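You operate a simulated robot arm through the tools that you are given. There is no shell and no other tool. Be economical: measure what you need, move in short steps, check, and stop when the job is done.

Carry out the task below with a simulated robot arm. There is one attempt and no reset: what you move stays moved.

TASK
Take the layer cake from the top of the wide steel table and put it on top of the small square cover. Then put one of the tickets from the top of the wide steel table on the tart there.

It is judged by the outcome, as a careful person would: the job done as asked, and still so three seconds after it is handed in. It fails if anything else is knocked over, pushed out of place, dropped, spilled or broken.

THE ROBOT
A 7-joint arm with a two-finger parallel gripper, fixed in place. Base frame: the origin is at the foot of the arm, x ahead of it, y to its left, z up; the work surface is at about z = 0. Lengths are in m, angles in degrees, forces in N, time in s.
With the tool pointing down near the work surface it reaches from about 0.24 to 0.62 m from the base axis. Its first joint turns from -66.0 to 66.0 degrees. Payload 2.6 kg.
Tool frame: the origin (TCP) lies between the finger pads and is the grasp point; the fingertips stand 0.03 m ahead of it; z points along the fingers, y is the line along which they close. The gripper opens to 0.094 m. The fingers are 0.028 m wide and 0.01 m thick; the gripper's body (0.05 by 0.096 m) begins 0.055 m behind the TCP.
Orientation is that of the tool frame in the base frame, as a unit quaternion [x, y, z, w]. With the fingers straight down and closing along the base's y, the tool's x points along the base's -x, its y along +y and its z along -z.

THE INTERFACE
- The arm moves only by the tool apply_moves. Its argument "plan" is a list of rows, each a list of 7 numbers: the shift along the tool's x, y, z in mm, then the turn, a rotation vector about the tool's x, y, z in degrees, then the closure, from 0 (fully open) to 1 (shut). In form: [[tx, ty, tz, wx, wy, wz, fingers], ...]. A call has 1 to 8 rows; each row is the pose to reach, as a shift and turn from the pose commanded when the call began, along the tool's axes at that moment. A row lasts 0.2 s, in which the tool goes at most 0.05 m and 8.6 degrees; a call with a longer step from one row to the next is refused whole, and so is a gripper value outside its range. A pose out of reach is approached as far as the arm can. The call stops where the force on the tool passes 40 N (or 10 N more than at its start, if that is more) or the arm is blocked; 0.2 s more then pass. The fingers move at their own pace (about 0.072 m/s each) and stop on an object; they squeeze with about 32 N. The grip force told is the motor's: it shows also when the fingers shut on nothing. Time passes only in rows, and 0.2 s behind the last, so rows that repeat a pose let the fingers close. It gives the time, the measured TCP pose, the force on the tool (base axes), the opening and the grip force at its end, in the units of the frame above (readings bear some noise), and new pictures: "views" is both (left out), scene, wrist or none.
- Cameras (640 x 400 px; columns grow to the right, rows downward): "scene" is fixed at [0.0421, 0.4257, 0.5759]; the picture's right is [-0.79, -0.62, 0.00], its down [-0.26, 0.33, -0.91] and it looks along [0.56, -0.71, -0.42] (base axes); focal length 344 px, centre (320, 200). "wrist" rides on the gripper at [-0.037, 0, -0.058] in the tool frame; the picture's right is [0.00, -1.00, 0.00], its down [0.97, 0.00, -0.24] and it looks along [0.24, 0.00, 0.97] (tool axes); focal length 218 px, centre (320, 200).
- pixel_to_xyz(camera, pixels): for up to 12 pixels [column, row] of the newest picture of that camera ("zoom" is the newest enlarged one), the place [x, y, z] in the base frame of the surface seen there, good to about 0.002 m, but the place of the scene camera against the robot may be out by one fixed shift of up to 0.012 m in any direction. No time passes.
- zoom(camera, box): a new picture of the part [left, top, right, bottom] of that camera's present view, enlarged. No time passes.
- sign_off(): hands the job in; it is judged then, once.

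Work in short steps. Measure before you move; look again where a grasp or a placing could have gone wrong, and mend it. You have 80 turns and 120 pictures in all, the two below and enlarged ones among them. Open the gripper and draw the arm clear of the work before you hand the job in, unless the task says otherwise; then end with one line.

The tools are called as name(argument=value, ...) on one line, values as JSON. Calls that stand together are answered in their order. apply_moves: Moves the arm, as the interface text tells. Its arguments: {"type":"object","properties":{"plan":{"type":"array","items":{"type":"array","items":{"type":"number"}}},"views":{"type":"string","enum":["both","scene","wrist","none"]}},"required":["plan"]} The other tools are called the same way: pixel_to_xyz (camera, pixels) gives the place of the surface under pixels of a picture; zoom (camera, box) takes an enlarged picture of a part of a camera's view; sign_off () hands the job in.

At the start:

```text
clock: 0.0
position: [0.2898, -0.2273, 0.3125]
tcp_rot: [-0.001, 1.0, 0.0, 0.0]
contact_force: [0.3, -0.5, 0.8]
opening: 0.0938
gripper_force: 0.1
```

scene: 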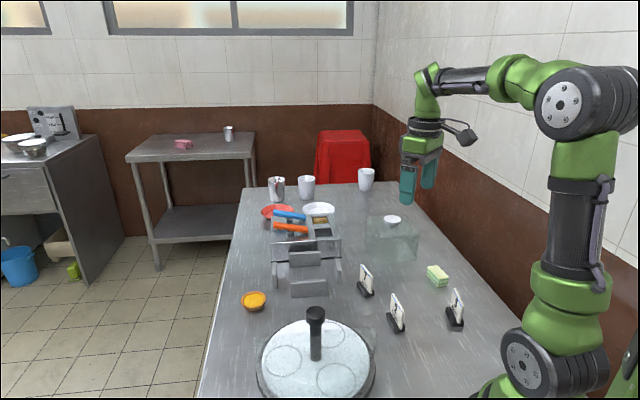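
wrist: 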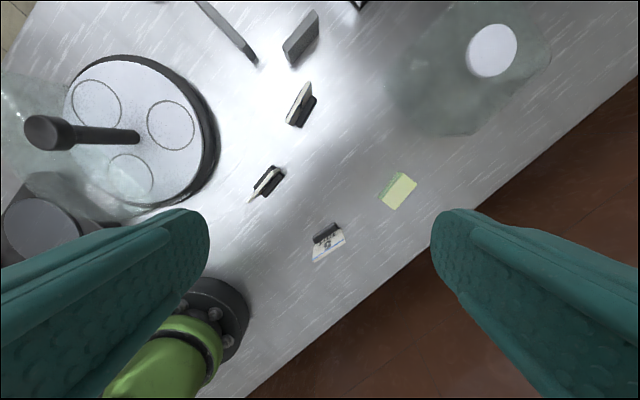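

I zoom into the scene to identify the items.

zoom(camera="scene", box=[340, 200, 500, 340])

zoom(camera="scene", box=[220, 180, 400, 400])

zoom(camera="wrist", box=[220, 0, 560, 280])

```text
2.86 times, centred on (420, 270) of scene
```

zoom: 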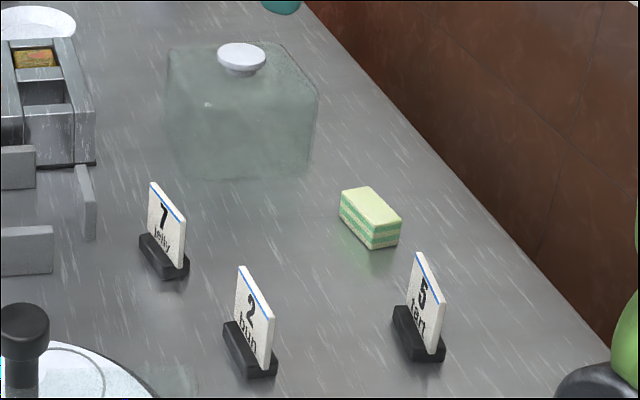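

```text
1.82 times, centred on (310, 290) of scene
```

zoom: 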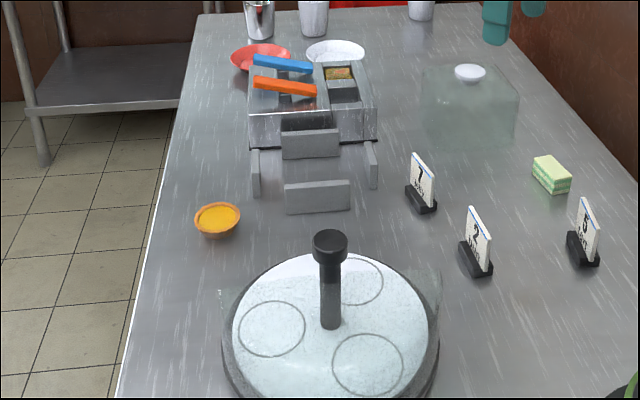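

```text
1.43 times, centred on (390, 140) of wrist
```

zoom: 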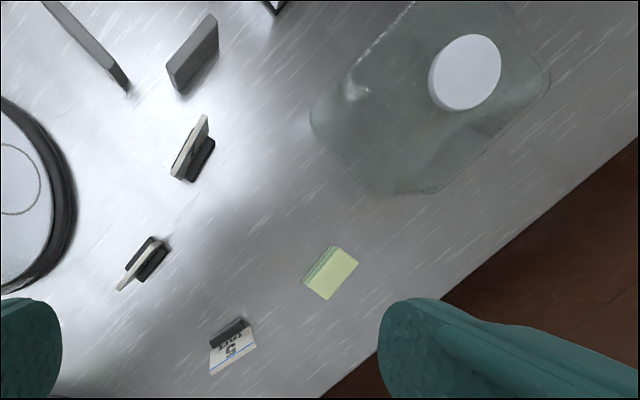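

The layer cake is the striped block at (437,275), the square cover is the glass box with white knob at (392,235), and the tart is at (254,300). I measure them.

pixel_to_xyz(camera="scene", pixels=[[431, 268], [426, 267], [434, 266], [449, 275], [440, 280], [393, 217], [370, 219], [390, 230], [417, 232], [254, 298], [242, 300], [266, 299]])

pixel_to_xyz(camera="wrist", pixels=[[401, 172], [416, 182], [398, 208], [383, 195], [491, 50], [420, 70], [430, 110], [470, 110], [530, 30], [325, 232], [328, 250], [440, 60]])

zoom(camera="scene", box=[350, 205, 430, 270])

```text
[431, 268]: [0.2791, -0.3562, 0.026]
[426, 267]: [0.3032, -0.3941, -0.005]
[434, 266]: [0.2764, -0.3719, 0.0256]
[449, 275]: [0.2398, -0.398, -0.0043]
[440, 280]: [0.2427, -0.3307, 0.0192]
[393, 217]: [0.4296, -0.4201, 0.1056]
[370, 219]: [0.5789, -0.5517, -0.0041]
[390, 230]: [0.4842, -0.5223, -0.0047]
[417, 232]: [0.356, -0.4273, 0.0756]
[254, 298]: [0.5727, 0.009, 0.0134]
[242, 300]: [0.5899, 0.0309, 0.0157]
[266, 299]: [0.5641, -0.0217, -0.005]
```

```text
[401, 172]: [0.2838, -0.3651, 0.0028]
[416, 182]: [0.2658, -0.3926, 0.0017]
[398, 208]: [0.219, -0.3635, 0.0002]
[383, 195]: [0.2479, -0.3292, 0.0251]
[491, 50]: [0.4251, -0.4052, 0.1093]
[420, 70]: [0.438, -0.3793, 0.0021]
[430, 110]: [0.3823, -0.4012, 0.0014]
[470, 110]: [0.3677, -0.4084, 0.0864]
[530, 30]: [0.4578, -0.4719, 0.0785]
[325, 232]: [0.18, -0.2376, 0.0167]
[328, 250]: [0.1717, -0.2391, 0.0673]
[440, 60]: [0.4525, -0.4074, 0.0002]
```

```text
6.15 times, centred on (390, 238) of scene
```

zoom: 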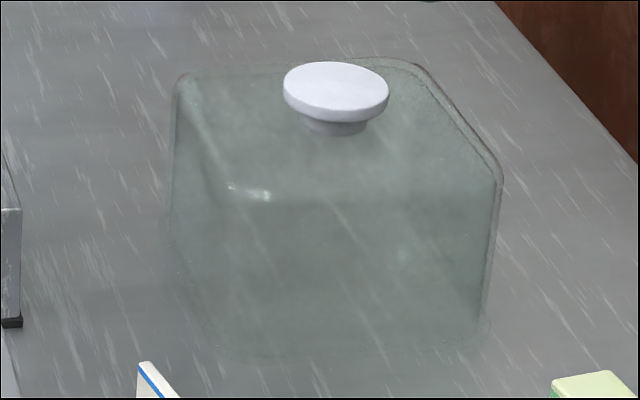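

Next I move the wrist camera over the cover and cake to fix their geometry.

apply_moves(plan=[[-22, -30, 0, 0, 0, 0, 0], [-44, -60, 0, 0, 0, 0, 0], [-66, -90, 0, 0, 0, 0, 0], [-88, -120, 0, 0, 0, 0, 0], [-105, -150, 0, 0, 0, 0, 0], [-105, -150, 0, 0, 0, 0, 0]], views="wrist")

```text
clock: 1.4
position: [0.3949, -0.3777, 0.3117]
tcp_rot: [0.0, 1.0, 0.0, 0.001]
contact_force: [0.6, 0.0, -0.1]
opening: 0.0941
gripper_force: 0.0
```

wrist: 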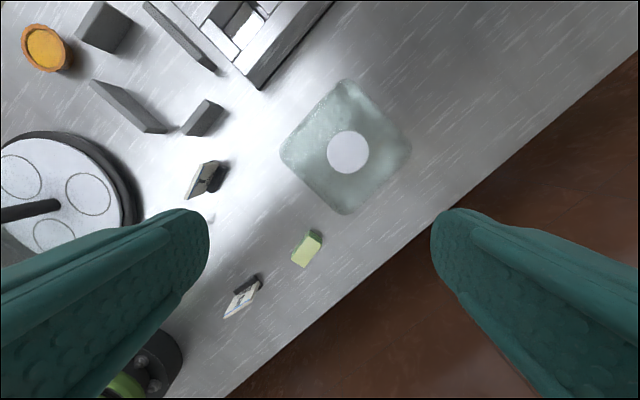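

zoom(camera="wrist", box=[230, 70, 430, 280])

zoom(camera="wrist", box=[0, 0, 160, 100])

pixel_to_xyz(camera="wrist", pixels=[[348, 152], [345, 84], [284, 154], [345, 211], [407, 148], [303, 255], [318, 237], [44, 48], [24, 40], [66, 60], [48, 28], [40, 70]])

```text
1.90 times, centred on (330, 175) of wrist
```

zoom: 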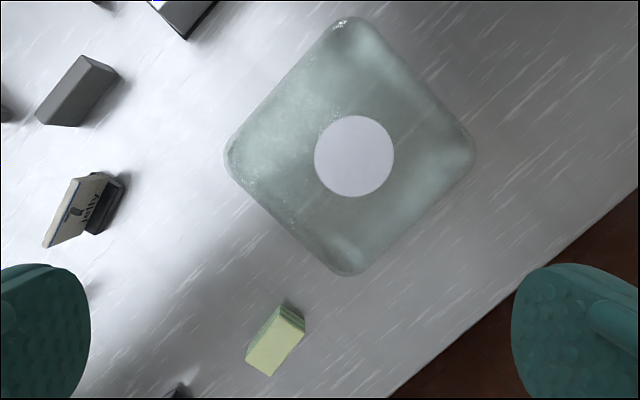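

```text
4.00 times, centred on (80, 50) of wrist
```

zoom: 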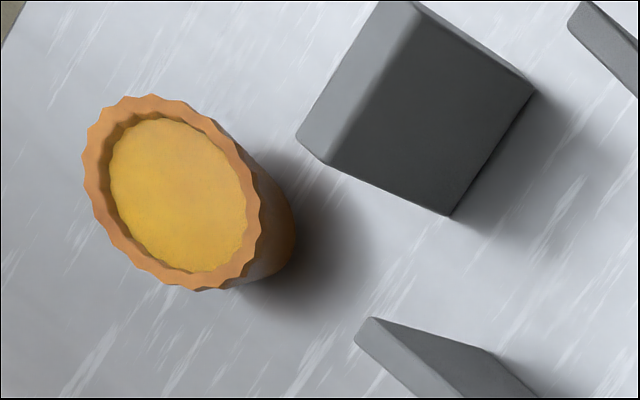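

```text
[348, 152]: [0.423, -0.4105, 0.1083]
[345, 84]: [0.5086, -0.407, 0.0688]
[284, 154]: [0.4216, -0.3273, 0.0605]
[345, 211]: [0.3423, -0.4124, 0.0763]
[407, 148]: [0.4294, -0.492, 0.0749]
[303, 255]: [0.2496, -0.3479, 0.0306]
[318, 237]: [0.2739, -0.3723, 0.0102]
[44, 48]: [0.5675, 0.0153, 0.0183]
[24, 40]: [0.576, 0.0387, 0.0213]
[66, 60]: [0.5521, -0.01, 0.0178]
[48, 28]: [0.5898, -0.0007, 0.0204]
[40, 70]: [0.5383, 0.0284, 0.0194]
```

The cover's top is centred at about (0.424, -0.411), z≈0.08, with the knob in the middle. The cake's long axis is at about 144°. I move above it and turn the gripper -54° to grip it by the ends.

apply_moves(plan=[[20, 3, 15, 0, 0, -7.7, 0], [40, 6, 30, 0, 0, -15.4, 0], [60, 10, 46, 0, 0, -23.1, 0], [80, 13, 62, 0, 0, -30.8, 0], [100, 17, 78, 0, 0, -38.5, 0], [120, 20, 95, 0, 0, -46.2, 0], [138, 23, 112, 0, 0, -54, 0], [138, 23, 112, 0, 0, -54, 0]], views="wrist")

```text
clock: 3.2
position: [0.2568, -0.3524, 0.2009]
tcp_rot: [-0.454, 0.891, -0.001, 0.0]
contact_force: [0.5, -0.8, 0.5]
opening: 0.0939
gripper_force: 0.0
```

wrist: 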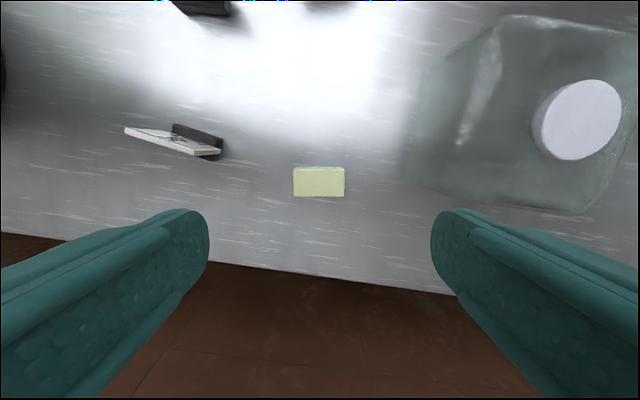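

The cake is aligned with the fingers. I measure its corners.

zoom(camera="wrist", box=[280, 150, 360, 210])

pixel_to_xyz(camera="wrist", pixels=[[319, 182], [295, 171], [342, 171], [295, 195], [342, 195], [319, 203], [319, 167]])

```text
6.67 times, centred on (320, 180) of wrist
```

zoom: 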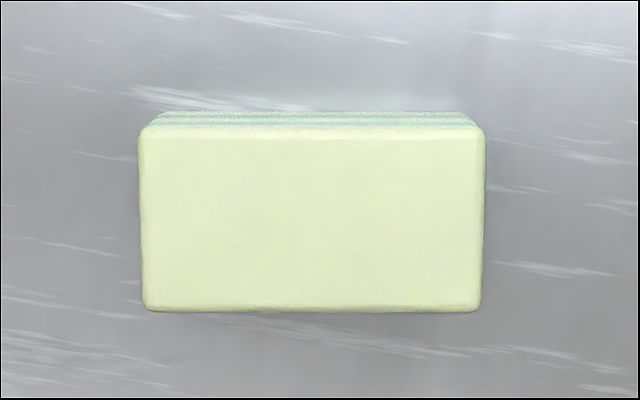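

```text
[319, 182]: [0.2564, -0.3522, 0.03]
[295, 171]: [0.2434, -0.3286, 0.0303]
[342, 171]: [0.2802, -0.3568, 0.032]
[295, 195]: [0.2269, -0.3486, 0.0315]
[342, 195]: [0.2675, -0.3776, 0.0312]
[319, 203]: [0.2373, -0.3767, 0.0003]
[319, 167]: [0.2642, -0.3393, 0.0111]
```

The cake is about 52×28×31 mm, centred under the TCP to within 2 mm. I descend to z≈0.035 and close.

apply_moves(plan=[[2, 1, 45, 0, 0, 0, 0], [2, 1, 90, 0, 0, 0, 0], [2, 1, 130, 0, 0, 0, 0], [2, 1, 155, 0, 0, 0, 0], [2, 1, 166, 0, 0, 0, 0], [2, 1, 166, 0, 0, 0, 0]], views="wrist")

apply_moves(plan=[[0, 0, 0, 0, 0, 0, 0.3], [0, 0, 0, 0, 0, 0, 0.5], [0, 0, 0, 0, 0, 0, 0.6], [0, 0, 0, 0, 0, 0, 0.6]], views="wrist")

```text
clock: 4.6
position: [0.254, -0.3543, 0.0342]
tcp_rot: [-0.454, 0.891, 0.0, 0.0]
contact_force: [0.1, -1.0, 1.0]
opening: 0.0942
gripper_force: 0.0
```

wrist: 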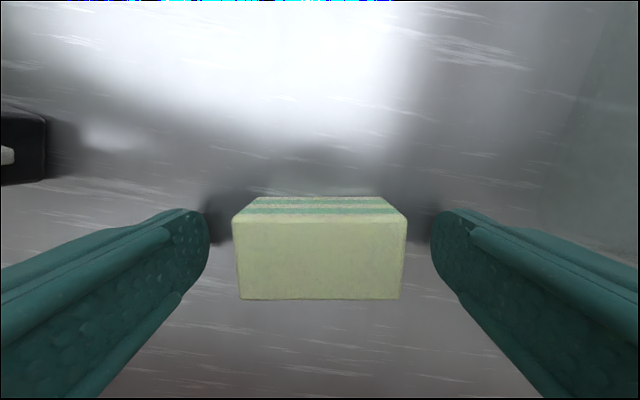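

```text
clock: 5.6
position: [0.2533, -0.3539, 0.0352]
tcp_rot: [-0.454, 0.891, 0.0, 0.0]
contact_force: [-0.3, -0.8, -0.9]
opening: 0.0536
gripper_force: 32.0
```

wrist: 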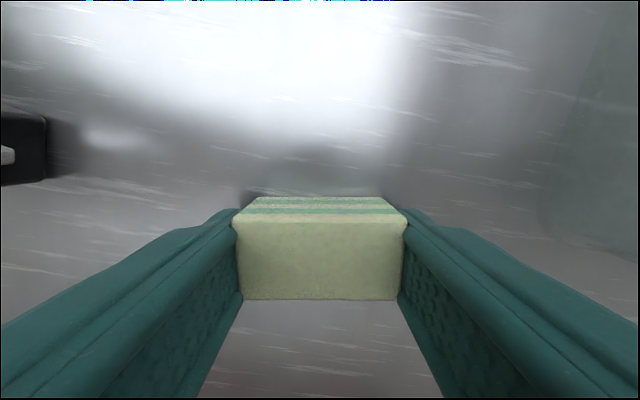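

Gripped at 53.6 mm. I lift, then move over the cover near its right-hand edge, turning 7° to match it.

apply_moves(plan=[[0, 0, -35, 0, 0, 0, 0.7], [0, 0, -75, 0, 0, 0, 0.7], [0, 0, -115, 0, 0, 0, 0.7], [0, 0, -145, 0, 0, 0, 0.7], [-4, -40, -145, 0, 0, 2, 0.7], [-8, -80, -145, 0, 0, 4, 0.7], [-10, -115, -145, 0, 0, 6, 0.7], [-12, -146, -145, 0, 0, 7, 0.7]], views="both")

```text
clock: 7.4
position: [0.3813, -0.4305, 0.1801]
tcp_rot: [-0.398, 0.917, 0.001, 0.0]
contact_force: [1.0, 0.1, -1.0]
opening: 0.0539
gripper_force: 32.3
```

scene: 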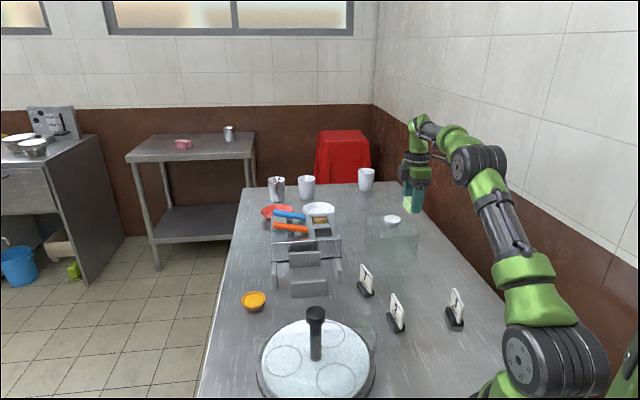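
wrist: 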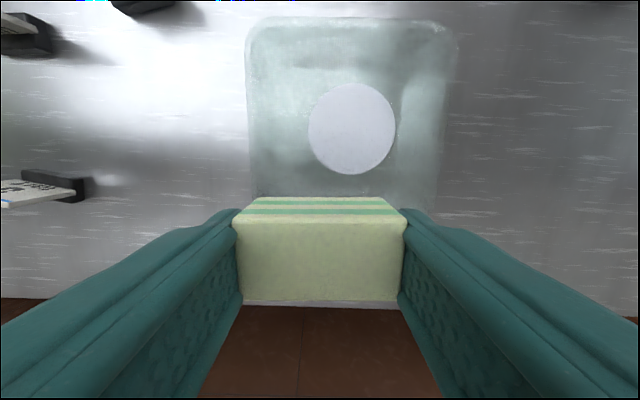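

Alignment looks good. I measure the cover's top surface and edges before lowering.

pixel_to_xyz(camera="wrist", pixels=[[285, 120], [290, 160], [420, 120], [270, 60], [350, 40], [260, 120], [435, 120], [415, 185], [352, 130], [350, 185], [285, 185], [250, 120]])

zoom(camera="scene", box=[350, 170, 450, 270])

```text
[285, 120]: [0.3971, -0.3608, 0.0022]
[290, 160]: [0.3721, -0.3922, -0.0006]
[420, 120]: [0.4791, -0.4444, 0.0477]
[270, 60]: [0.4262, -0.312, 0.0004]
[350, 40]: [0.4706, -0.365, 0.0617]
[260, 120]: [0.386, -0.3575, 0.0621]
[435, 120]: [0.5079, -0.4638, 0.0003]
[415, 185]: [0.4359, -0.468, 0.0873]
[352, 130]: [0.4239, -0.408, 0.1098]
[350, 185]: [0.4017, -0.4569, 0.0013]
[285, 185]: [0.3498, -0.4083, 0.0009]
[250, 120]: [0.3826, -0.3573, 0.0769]
```

```text
4.00 times, centred on (400, 220) of scene
```

zoom: 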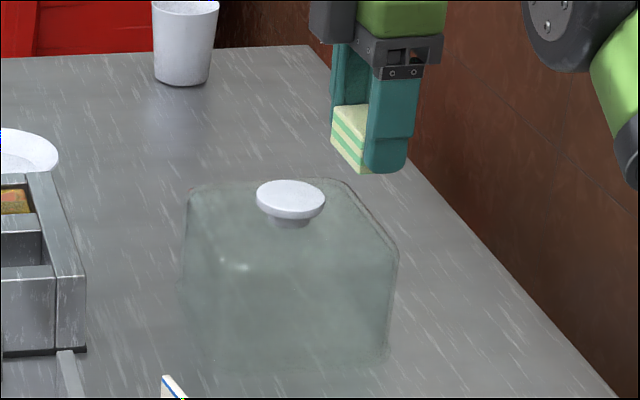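

Knob at (0.424, -0.409); the cake will sit clear of it. I lower to just above the top (z≈0.128) and then creep.

apply_moves(plan=[[0, 0, 20, 0, 0, 0, 0.7], [0, 0, 38, 0, 0, 0, 0.7], [0, 0, 48, 0, 0, 0, 0.7], [0, 0, 52, 0, 0, 0, 0.7]], views="both")

zoom(camera="scene", box=[350, 170, 450, 270])

```text
clock: 8.4
position: [0.3802, -0.4312, 0.1281]
tcp_rot: [-0.399, 0.917, 0.0, 0.0]
contact_force: [-0.1, -0.8, -1.0]
opening: 0.0538
gripper_force: 31.4
```

scene: 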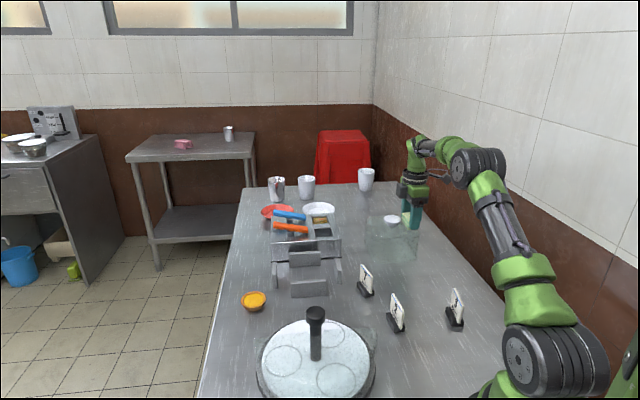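
wrist: 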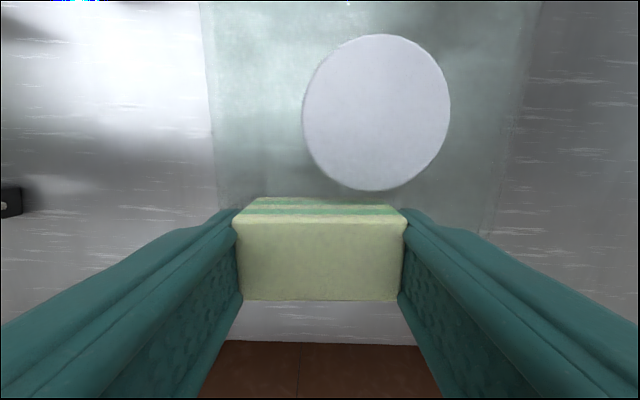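

```text
4.00 times, centred on (400, 220) of scene
```

zoom: 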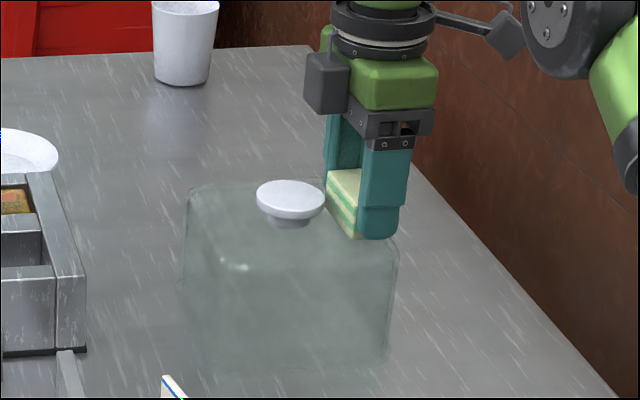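

Clear of the knob. I creep down in 1.5 mm steps, watching the force.

apply_moves(plan=[[0, 0, 1.5, 0, 0, 0, 0.7], [0, 0, 3, 0, 0, 0, 0.7]], views="none")

apply_moves(plan=[[0, 0, 1, 0, 0, 0, 0.7], [0, 0, 2, 0, 0, 0, 0.7]], views="none")

apply_moves(plan=[[0, 0, 1, 0, 0, 0, 0.7]], views="none")

```text
clock: 9.0
position: [0.3786, -0.4304, 0.1245]
tcp_rot: [-0.399, 0.917, 0.001, 0.0]
contact_force: [-0.1, 0.5, 0.4]
opening: 0.0536
gripper_force: 31.9
```

```text
clock: 9.6
position: [0.3801, -0.4306, 0.126]
tcp_rot: [-0.398, 0.917, -0.001, 0.0]
contact_force: [-3.5, 3.1, 11.0]
opening: 0.0539
gripper_force: 32.2
```

```text
clock: 10.0
position: [0.38, -0.4301, 0.1247]
tcp_rot: [-0.399, 0.917, -0.003, 0.002]
contact_force: [-4.3, 3.0, 23.2]
opening: 0.0538
gripper_force: 32.1
```

Contact (11→23 N). I ease up 1.5 mm and release.

apply_moves(plan=[[0, 0, -1.5, 0, 0, 0, 0.7], [0, 0, -1.5, 0, 0, 0, 0.4], [0, 0, -1.5, 0, 0, 0, 0.25], [0, 0, -1.5, 0, 0, 0, 0.25]], views="both")

zoom(camera="scene", box=[350, 170, 450, 270])

```text
clock: 11.0
position: [0.3798, -0.431, 0.1218]
tcp_rot: [-0.399, 0.917, 0.002, 0.0]
contact_force: [-0.7, 0.2, 0.2]
opening: 0.0706
gripper_force: 0.1
```

scene: 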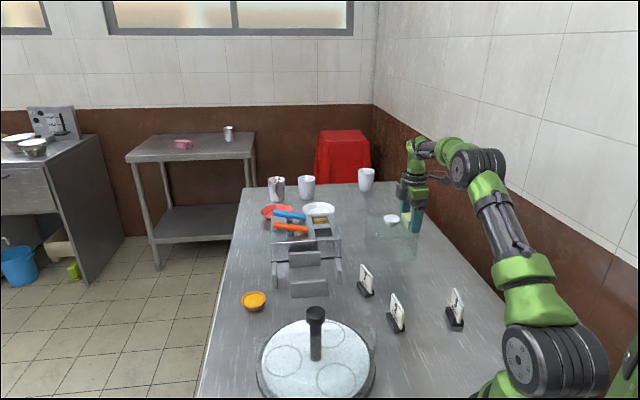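
wrist: 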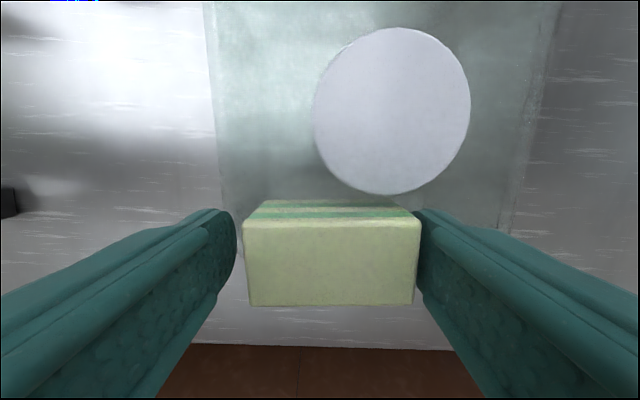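

```text
4.00 times, centred on (400, 220) of scene
```

zoom: 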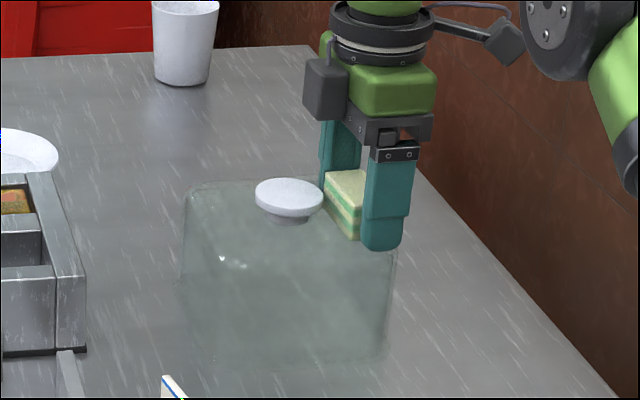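

The cake rests on the cover; the right finger is close to it. I open fully and then rise.

apply_moves(plan=[[0, -3, 0, 0, 0, 0, 0.1], [0, -4, 0, 0, 0, 0, 0], [0, -4, 0, 0, 0, 0, 0], [0, -4, -10, 0, 0, 0, 0], [0, -4, -30, 0, 0, 0, 0], [0, -4, -70, 0, 0, 0, 0], [0, -4, -115, 0, 0, 0, 0]], views="both")

zoom(camera="scene", box=[350, 170, 450, 270])

```text
clock: 12.6
position: [0.3816, -0.4338, 0.2372]
tcp_rot: [-0.399, 0.917, 0.0, -0.001]
contact_force: [0.2, 0.1, 0.4]
opening: 0.0938
gripper_force: 0.0
```

scene: 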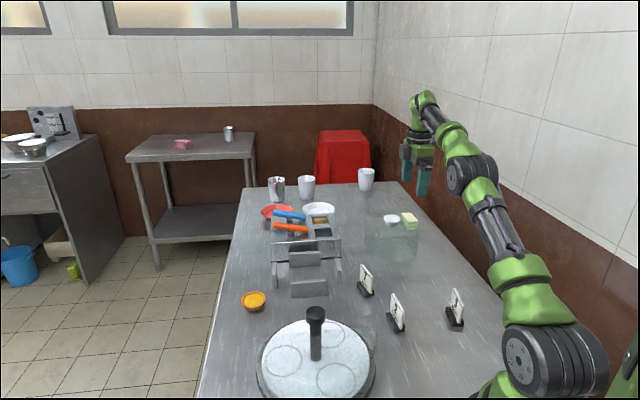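
wrist: 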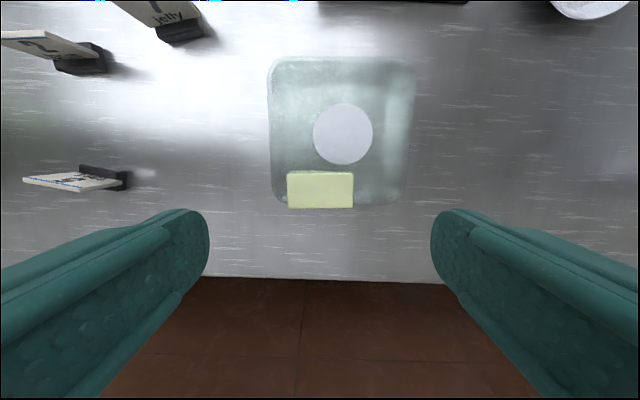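

```text
4.00 times, centred on (400, 220) of scene
```

zoom: 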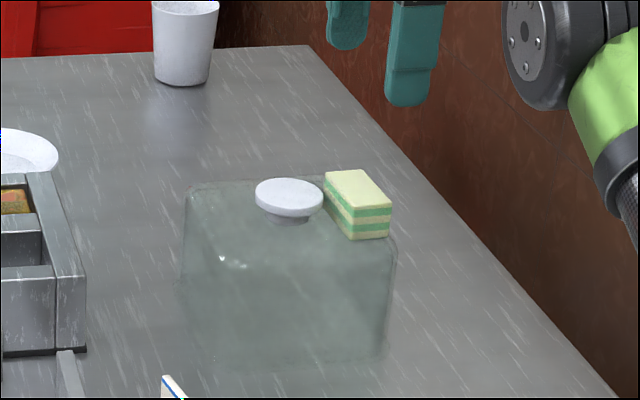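

The cake sits squarely on the cover. Now the tickets: I zoom in on them.

zoom(camera="scene", box=[345, 255, 475, 340])

zoom(camera="wrist", box=[0, 0, 220, 200])

pixel_to_xyz(camera="scene", pixels=[[361, 266], [372, 276], [366, 292], [391, 296], [404, 310], [396, 326], [453, 291], [463, 303], [455, 320]])

```text
4.71 times, centred on (410, 298) of scene
```

zoom: 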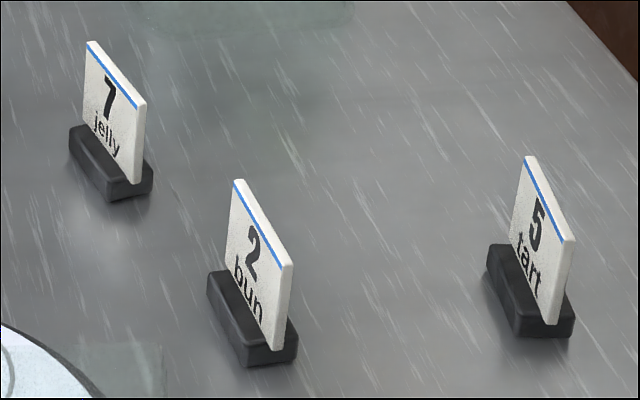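

```text
2.00 times, centred on (110, 100) of wrist
```

zoom: 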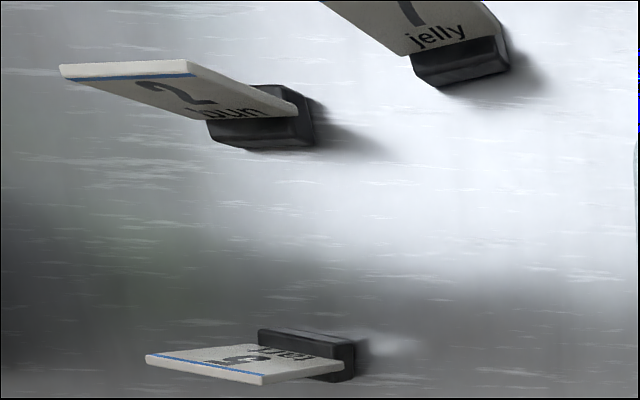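

```text
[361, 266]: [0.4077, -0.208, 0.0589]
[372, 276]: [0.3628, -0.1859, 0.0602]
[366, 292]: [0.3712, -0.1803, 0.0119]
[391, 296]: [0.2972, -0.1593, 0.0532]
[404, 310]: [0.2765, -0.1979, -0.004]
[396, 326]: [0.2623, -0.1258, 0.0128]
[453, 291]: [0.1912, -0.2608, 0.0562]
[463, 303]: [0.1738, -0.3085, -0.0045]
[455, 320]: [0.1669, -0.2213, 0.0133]
```

pixel_to_xyz(camera="wrist", pixels=[[25, 179], [52, 184], [80, 189], [110, 174], [125, 183], [82, 168]])

```text
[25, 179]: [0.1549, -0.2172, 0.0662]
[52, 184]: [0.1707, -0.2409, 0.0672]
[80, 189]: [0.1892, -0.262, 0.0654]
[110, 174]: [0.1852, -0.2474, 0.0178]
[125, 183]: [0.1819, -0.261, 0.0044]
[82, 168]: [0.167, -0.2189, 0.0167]
```

Ticket 5's top edge runs (0.155,-0.217)→(0.189,-0.262) at z≈0.067. I go above it, turning so the fingers close across the card.

apply_moves(plan=[[0, 36, 0, 0, 0, 8.4, 0], [0, 72, 0, 0, 0, 16.8, 0], [0, 108, 0, 0, 0, 25.2, 0], [0, 144, 0, 0, 0, 33.6, 0], [0, 180, 0, 0, 0, 42, 0], [0, 216, 0, 0, 0, 50.4, 0], [0, 252, 0, 0, 0, 58.8, 0], [1, 286, 0, 0, 0, 67.2, 0]], views="none")

apply_moves(plan=[[0, 0, 0, 0, 0, 8.2, 0.3], [0, 0, 10, 0, 0, 16.4, 0.3], [0, 0, 20, 0, 0, 24.6, 0.3], [0, 0, 40, 0, 0, 32.4, 0.3], [0, 0, 40, 0, 0, 32.4, 0.3]], views="both")

```text
clock: 14.4
position: [0.1715, -0.2388, 0.2373]
tcp_rot: [0.176, 0.984, 0.0, 0.0]
contact_force: [0.3, -0.4, 0.6]
opening: 0.0941
gripper_force: 0.1
```

```text
clock: 15.6
position: [0.1728, -0.2401, 0.1988]
tcp_rot: [0.444, 0.896, 0.0, 0.0]
contact_force: [-0.1, 0.9, 0.3]
opening: 0.0658
gripper_force: 0.1
```

scene: 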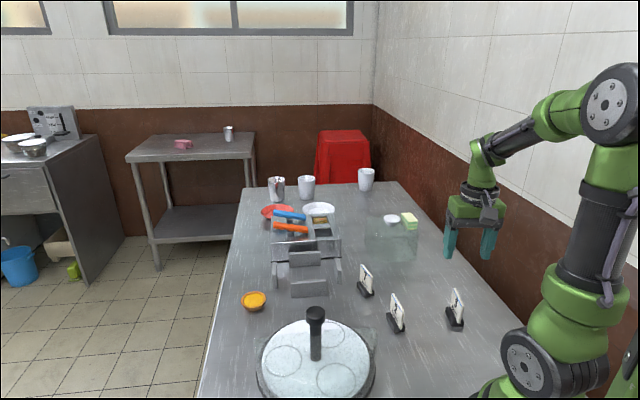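
wrist: 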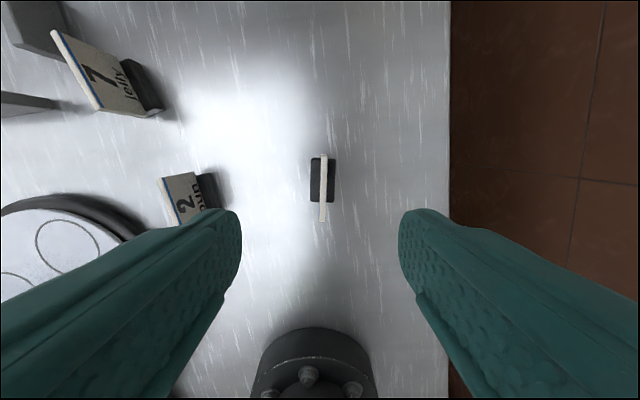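

zoom(camera="wrist", box=[280, 140, 370, 240])

pixel_to_xyz(camera="wrist", pixels=[[323, 158], [323, 185], [323, 218], [315, 165], [331, 165], [316, 198], [331, 198]])

```text
4.00 times, centred on (325, 190) of wrist
```

zoom: 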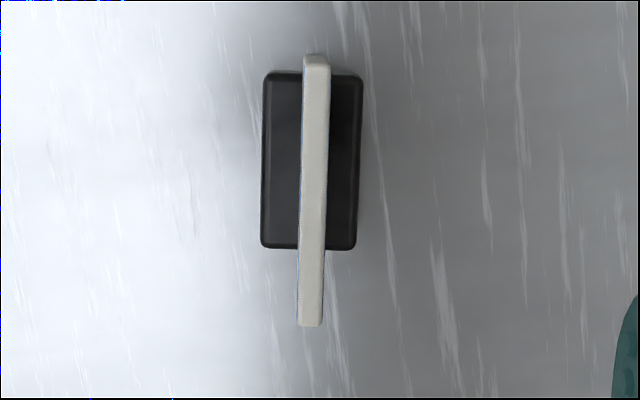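

```text
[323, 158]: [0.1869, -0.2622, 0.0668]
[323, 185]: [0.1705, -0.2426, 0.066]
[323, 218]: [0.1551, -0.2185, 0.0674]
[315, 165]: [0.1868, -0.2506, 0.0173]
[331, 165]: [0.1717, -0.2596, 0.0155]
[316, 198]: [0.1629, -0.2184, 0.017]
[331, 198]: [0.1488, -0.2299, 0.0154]
```

The ticket is upright, on the finger midline (2 mm off). I descend to z≈0.062 (tips at 0.032, above the stand) and close.

apply_moves(plan=[[0, -2, 40, 0, 0, 0, 0.3], [0, -2, 80, 0, 0, 0, 0.3], [0, -2, 115, 0, 0, 0, 0.3], [0, -2, 137, 0, 0, 0, 0.3], [0, -2, 137, 0, 0, 0, 0.5], [0, -2, 137, 0, 0, 0, 0.7]], views="wrist")

apply_moves(plan=[[0, 0, 0, 0, 0, 0, 0.8], [0, 0, 0, 0, 0, 0, 0.9], [0, 0, 0, 0, 0, 0, 1], [0, 0, 0, 0, 0, 0, 1]], views="wrist")

```text
clock: 17.0
position: [0.1713, -0.2406, 0.0619]
tcp_rot: [0.443, 0.896, 0.0, 0.0]
contact_force: [0.5, 1.2, -0.4]
opening: 0.0283
gripper_force: 0.1
```

wrist: 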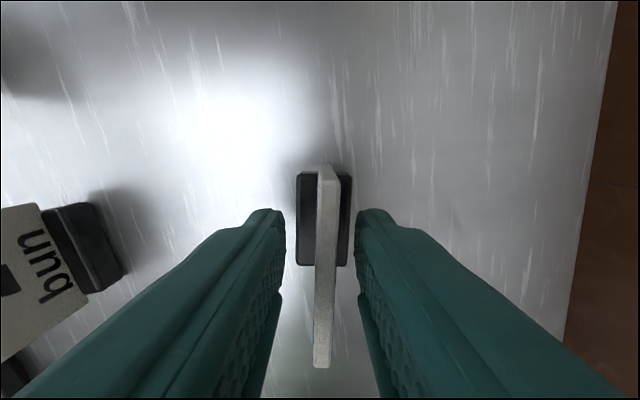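

```text
clock: 18.0
position: [0.1719, -0.2402, 0.0617]
tcp_rot: [0.443, 0.896, 0.0, -0.001]
contact_force: [0.3, -0.2, -0.5]
opening: 0.0093
gripper_force: 31.8
```

wrist: 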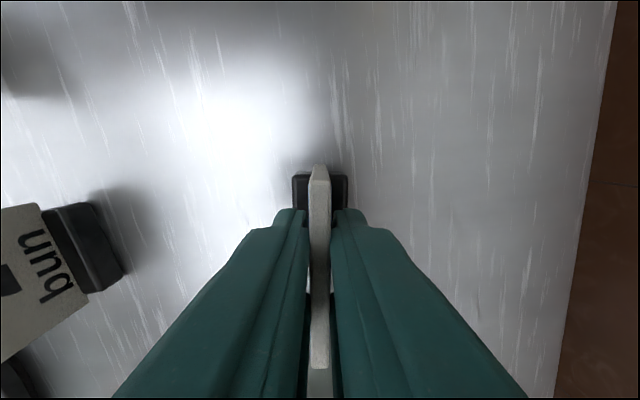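

Gripped (9 mm opening, 32 N). I lift slowly a little and look whether the black base comes along.

apply_moves(plan=[[0, 0, -5, 0, 0, 0, 1], [0, 0, -12, 0, 0, 0, 1], [0, 0, -25, 0, 0, 0, 1], [0, 0, -45, 0, 0, 0, 1], [0, 0, -45, 0, 0, 0, 1]], views="both")

zoom(camera="scene", box=[410, 230, 510, 350])

```text
clock: 19.2
position: [0.1717, -0.2406, 0.1055]
tcp_rot: [0.443, 0.896, 0.0, 0.001]
contact_force: [-0.2, 0.3, -0.2]
opening: 0.0099
gripper_force: 31.6
```

scene: 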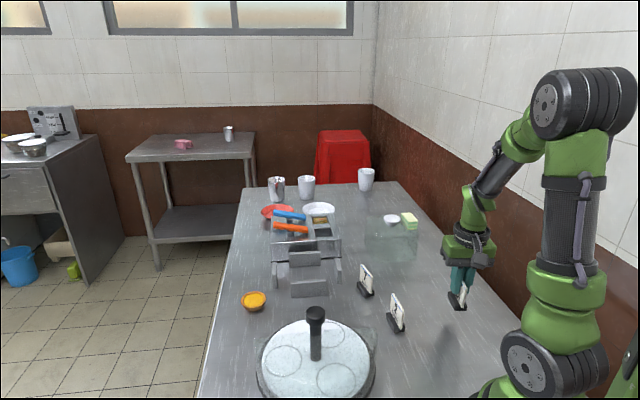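
wrist: 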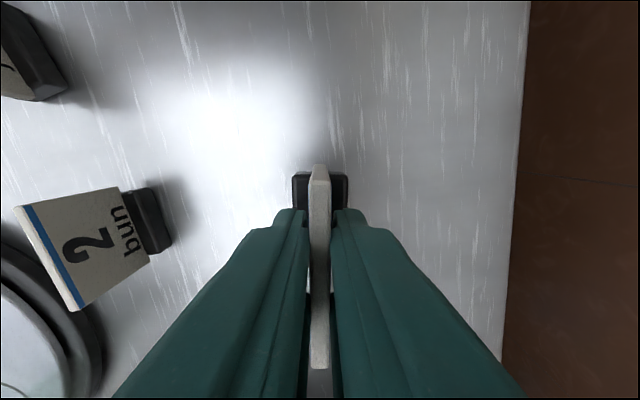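

```text
3.33 times, centred on (460, 290) of scene
```

zoom: 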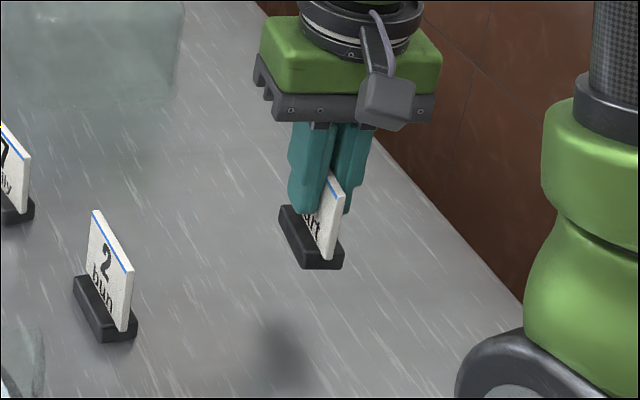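

The ticket and base are one piece, so I'll stand it on the tart. I measure obstacles (dome handle, grey blocks) before crossing.

pixel_to_xyz(camera="scene", pixels=[[316, 311], [307, 250], [310, 285], [278, 268], [338, 268], [290, 212], [244, 299], [264, 295], [254, 293], [254, 303]])

apply_moves(plan=[[0, 0, -40, 0, 0, 0, 1], [0, 0, -80, 0, 0, 0, 1], [0, 0, -120, 0, 0, 0, 1], [0, 0, -150, 0, 0, 0, 1]], views="none")

```text
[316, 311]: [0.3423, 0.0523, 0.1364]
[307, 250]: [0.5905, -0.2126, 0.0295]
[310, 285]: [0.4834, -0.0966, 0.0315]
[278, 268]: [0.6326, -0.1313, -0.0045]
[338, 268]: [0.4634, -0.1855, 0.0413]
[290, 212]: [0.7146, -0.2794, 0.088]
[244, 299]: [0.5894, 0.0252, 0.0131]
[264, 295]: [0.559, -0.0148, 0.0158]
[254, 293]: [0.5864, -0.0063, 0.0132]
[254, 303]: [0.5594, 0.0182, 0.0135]
```

```text
clock: 20.2
position: [0.1707, -0.2394, 0.2566]
tcp_rot: [0.443, 0.897, 0.0, -0.001]
contact_force: [-0.8, -0.2, -0.6]
opening: 0.0097
gripper_force: 31.9
```

apply_moves(plan=[[-4, 46, 0, 0, 0, 0, 1], [-8, 92, 0, 0, 0, 0, 1], [-12, 138, 0, 0, 0, 0, 1], [-16, 184, 0, 0, 0, 0, 1], [-20, 230, 0, 0, 0, 0, 1], [-23, 276, 0, 0, 0, 0, 1], [-26, 320, 0, 0, 0, 0, 1], [-26, 331, 0, 0, 0, 0, 1]], views="wrist")

```text
clock: 22.0
position: [0.4516, -0.0587, 0.2548]
tcp_rot: [0.443, 0.896, 0.0, 0.0]
contact_force: [-0.1, -0.9, -0.5]
opening: 0.0098
gripper_force: 32.0
```

wrist: 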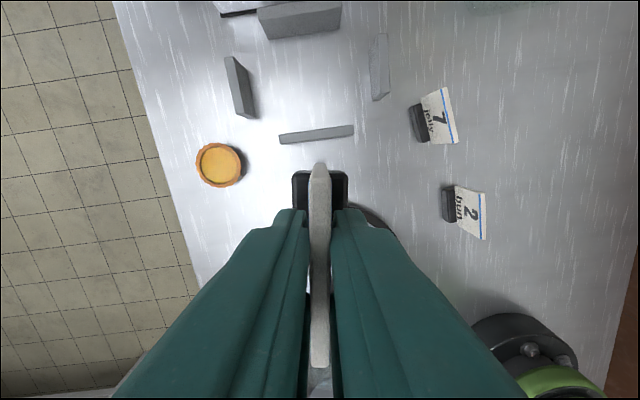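

zoom(camera="wrist", box=[180, 130, 260, 200])

pixel_to_xyz(camera="wrist", pixels=[[198, 165], [240, 166], [218, 145], [219, 186], [218, 165], [210, 155], [228, 158], [240, 60], [290, 135], [245, 115]])

```text
5.71 times, centred on (220, 165) of wrist
```

zoom: 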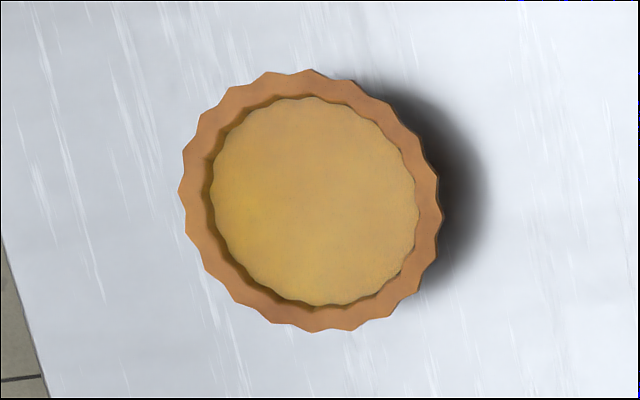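

```text
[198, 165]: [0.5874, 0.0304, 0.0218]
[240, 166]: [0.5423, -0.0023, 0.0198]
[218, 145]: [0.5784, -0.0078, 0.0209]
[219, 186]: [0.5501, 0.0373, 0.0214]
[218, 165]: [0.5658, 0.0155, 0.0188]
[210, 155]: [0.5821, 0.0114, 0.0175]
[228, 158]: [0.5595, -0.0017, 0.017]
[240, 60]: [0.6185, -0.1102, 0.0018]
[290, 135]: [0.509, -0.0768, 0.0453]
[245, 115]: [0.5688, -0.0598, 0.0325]
```

The tart is centred at (0.5647, 0.0145), 56 mm across, rim z≈0.0215. I move over it and down to z≈0.10 (base ~17 mm above the rim).

apply_moves(plan=[[-4, 45, 0, 0, 0, 0, 1], [-8, 90, 0, 0, 0, 0, 1], [-10.5, 134, 0, 0, 0, 0, 1], [-10.5, 134, 45, 0, 0, 0, 1], [-10.5, 134, 90, 0, 0, 0, 1], [-10.5, 134, 130, 0, 0, 0, 1], [-10.5, 134, 153, 0, 0, 0, 1], [-10.5, 134, 153, 0, 0, 0, 1]], views="both")

zoom(camera="scene", box=[210, 230, 310, 330])

zoom(camera="wrist", box=[250, 120, 390, 240])

```text
clock: 23.8
position: [0.5626, 0.0138, 0.1026]
tcp_rot: [0.443, 0.897, 0.0, 0.001]
contact_force: [-0.1, 0.1, -1.2]
opening: 0.0096
gripper_force: 32.0
```

scene: 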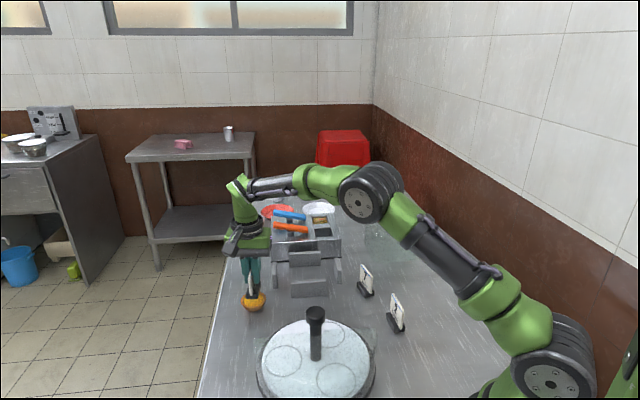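
wrist: 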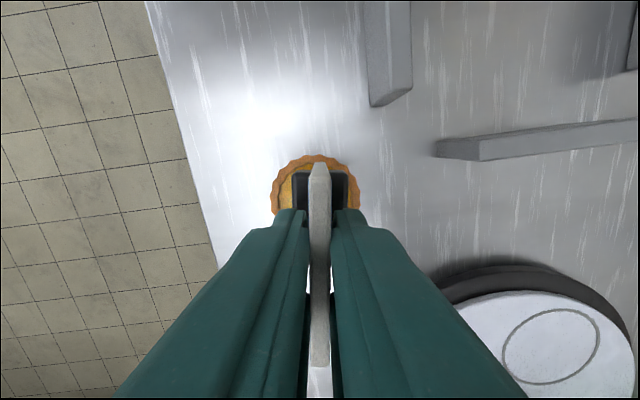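

```text
4.00 times, centred on (260, 280) of scene
```

zoom: 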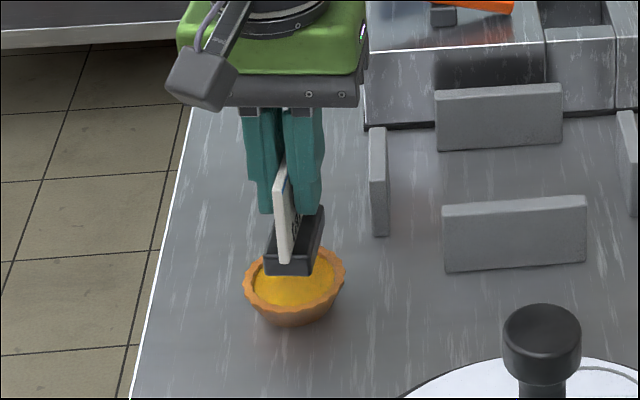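

```text
3.33 times, centred on (320, 180) of wrist
```

zoom: 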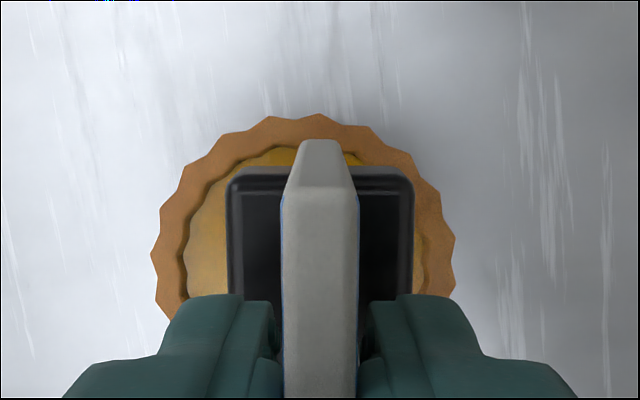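

The tart centre is about 2.5 mm left and 2 mm ahead of the base centre; I correct that while lowering to z≈0.088.

apply_moves(plan=[[-2, 2.5, 0, 0, 0, 0, 1], [-2, 2.5, 8, 0, 0, 0, 1], [-2, 2.5, 14.5, 0, 0, 0, 1], [-2, 2.5, 14.5, 0, 0, 0, 1]], views="both")

zoom(camera="scene", box=[210, 230, 310, 330])

zoom(camera="wrist", box=[250, 120, 390, 240])

```text
clock: 24.8
position: [0.5657, 0.0135, 0.0868]
tcp_rot: [0.443, 0.897, -0.001, 0.0]
contact_force: [0.6, -1.2, -0.6]
opening: 0.0093
gripper_force: 32.4
```

scene: 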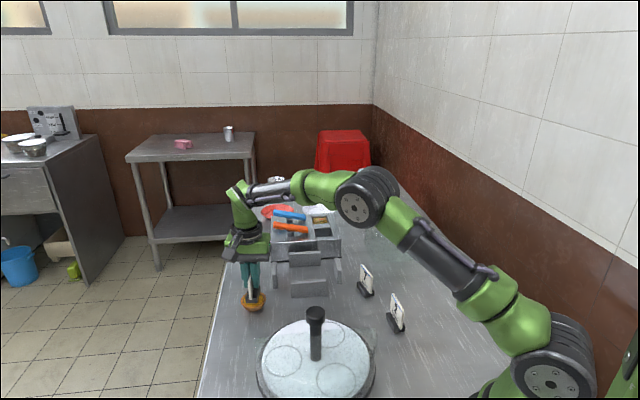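
wrist: 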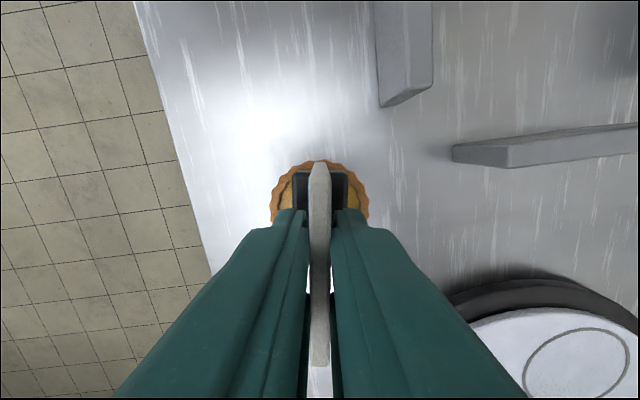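

```text
4.00 times, centred on (260, 280) of scene
```

zoom: 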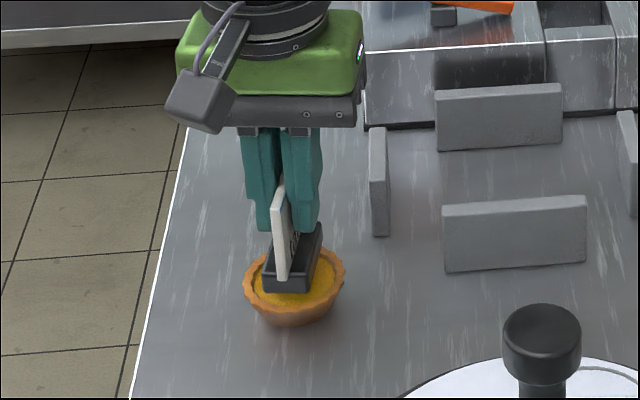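

```text
3.33 times, centred on (320, 180) of wrist
```

zoom: 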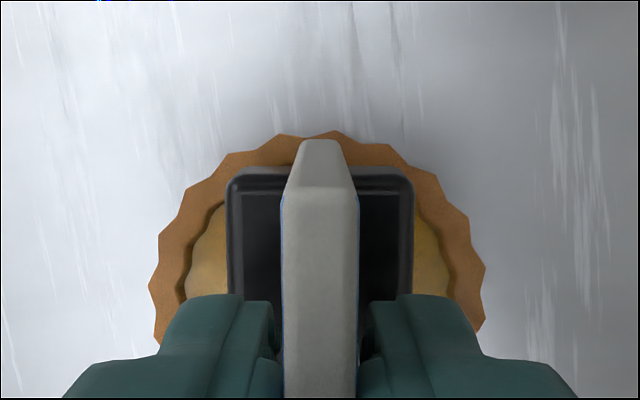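

Well centred now. I creep down to contact.

apply_moves(plan=[[0, 0, 1.5, 0, 0, 0, 1], [0, 0, 3, 0, 0, 0, 1]], views="none")

apply_moves(plan=[[0, 0, 1, 0, 0, 0, 1]], views="none")

apply_moves(plan=[[0, 0, 1, 0, 0, 0, 1]], views="none")

```text
clock: 25.4
position: [0.5665, 0.0137, 0.086]
tcp_rot: [0.443, 0.897, 0.001, 0.0]
contact_force: [-0.2, -0.4, -0.6]
opening: 0.0095
gripper_force: 32.1
```

```text
clock: 25.8
position: [0.5658, 0.0128, 0.0846]
tcp_rot: [0.443, 0.897, 0.0, 0.0]
contact_force: [-0.8, -1.2, -0.5]
opening: 0.0099
gripper_force: 31.6
```

```text
clock: 26.2
position: [0.5664, 0.0124, 0.083]
tcp_rot: [0.443, 0.896, 0.0, 0.0]
contact_force: [-1.2, 0.0, -1.0]
opening: 0.0097
gripper_force: 31.8
```

apply_moves(plan=[[0, 0, 0.8, 0, 0, 0, 1]], views="none")

apply_moves(plan=[[0, 0, 0.8, 0, 0, 0, 1]], views="scene")

zoom(camera="scene", box=[220, 260, 290, 330])

```text
clock: 26.6
position: [0.5669, 0.013, 0.0825]
tcp_rot: [0.443, 0.896, 0.0, 0.0]
contact_force: [-0.7, -0.6, -0.5]
opening: 0.0094
gripper_force: 32.2
```

```text
clock: 27.0
position: [0.5664, 0.0128, 0.0808]
tcp_rot: [0.443, 0.896, 0.0, 0.001]
contact_force: [0.3, -0.3, -1.2]
opening: 0.0095
gripper_force: 32.3
```

scene: 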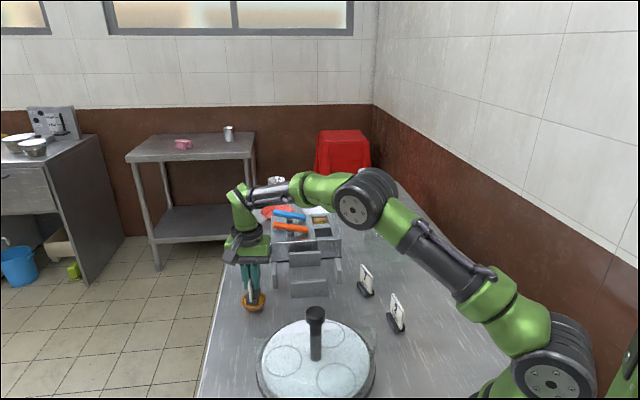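

```text
5.71 times, centred on (255, 295) of scene
```

zoom: 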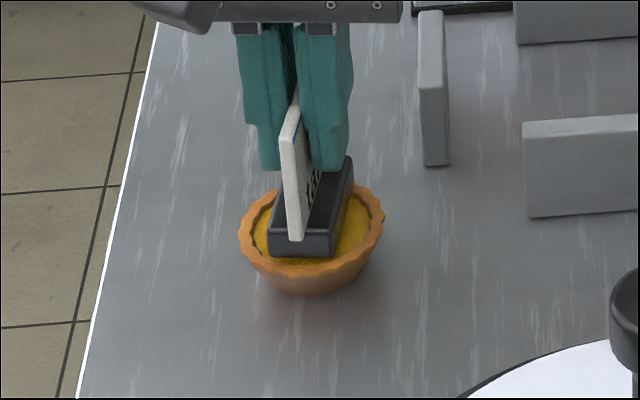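

pixel_to_xyz(camera="zoom", pixels=[[275, 248], [328, 250], [275, 232], [346, 163], [248, 235], [305, 272], [378, 218], [366, 195], [312, 285], [305, 262]])

zoom(camera="wrist", box=[250, 120, 390, 240])

```text
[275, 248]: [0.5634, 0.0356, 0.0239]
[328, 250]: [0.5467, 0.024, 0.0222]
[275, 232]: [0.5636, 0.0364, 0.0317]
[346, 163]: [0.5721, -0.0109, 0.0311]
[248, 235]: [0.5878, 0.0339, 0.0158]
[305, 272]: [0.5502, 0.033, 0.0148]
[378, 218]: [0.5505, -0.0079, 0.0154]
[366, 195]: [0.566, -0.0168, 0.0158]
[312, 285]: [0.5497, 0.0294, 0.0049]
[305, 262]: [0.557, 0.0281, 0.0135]
```

```text
3.33 times, centred on (320, 180) of wrist
```

zoom: 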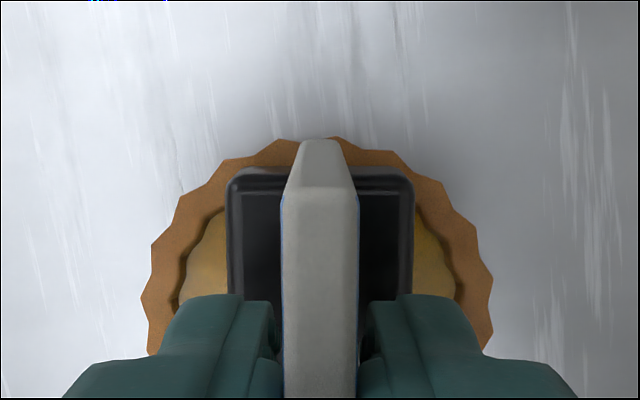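

The base is centred between rims (≈5.5 mm margin each end), still about 2 mm above the rim. I continue creeping.

apply_moves(plan=[[0, 0, 1, 0, 0, 0, 1]], views="none")

apply_moves(plan=[[0, 0, 0.8, 0, 0, 0, 1]], views="none")

```text
clock: 27.4
position: [0.5661, 0.0124, 0.081]
tcp_rot: [0.443, 0.896, -0.001, 0.0]
contact_force: [0.1, -0.8, -0.6]
opening: 0.0098
gripper_force: 31.9
```

```text
clock: 27.8
position: [0.5656, 0.0119, 0.0823]
tcp_rot: [0.442, 0.897, 0.001, 0.0]
contact_force: [0.1, 0.5, 5.0]
opening: 0.0097
gripper_force: 31.8
```

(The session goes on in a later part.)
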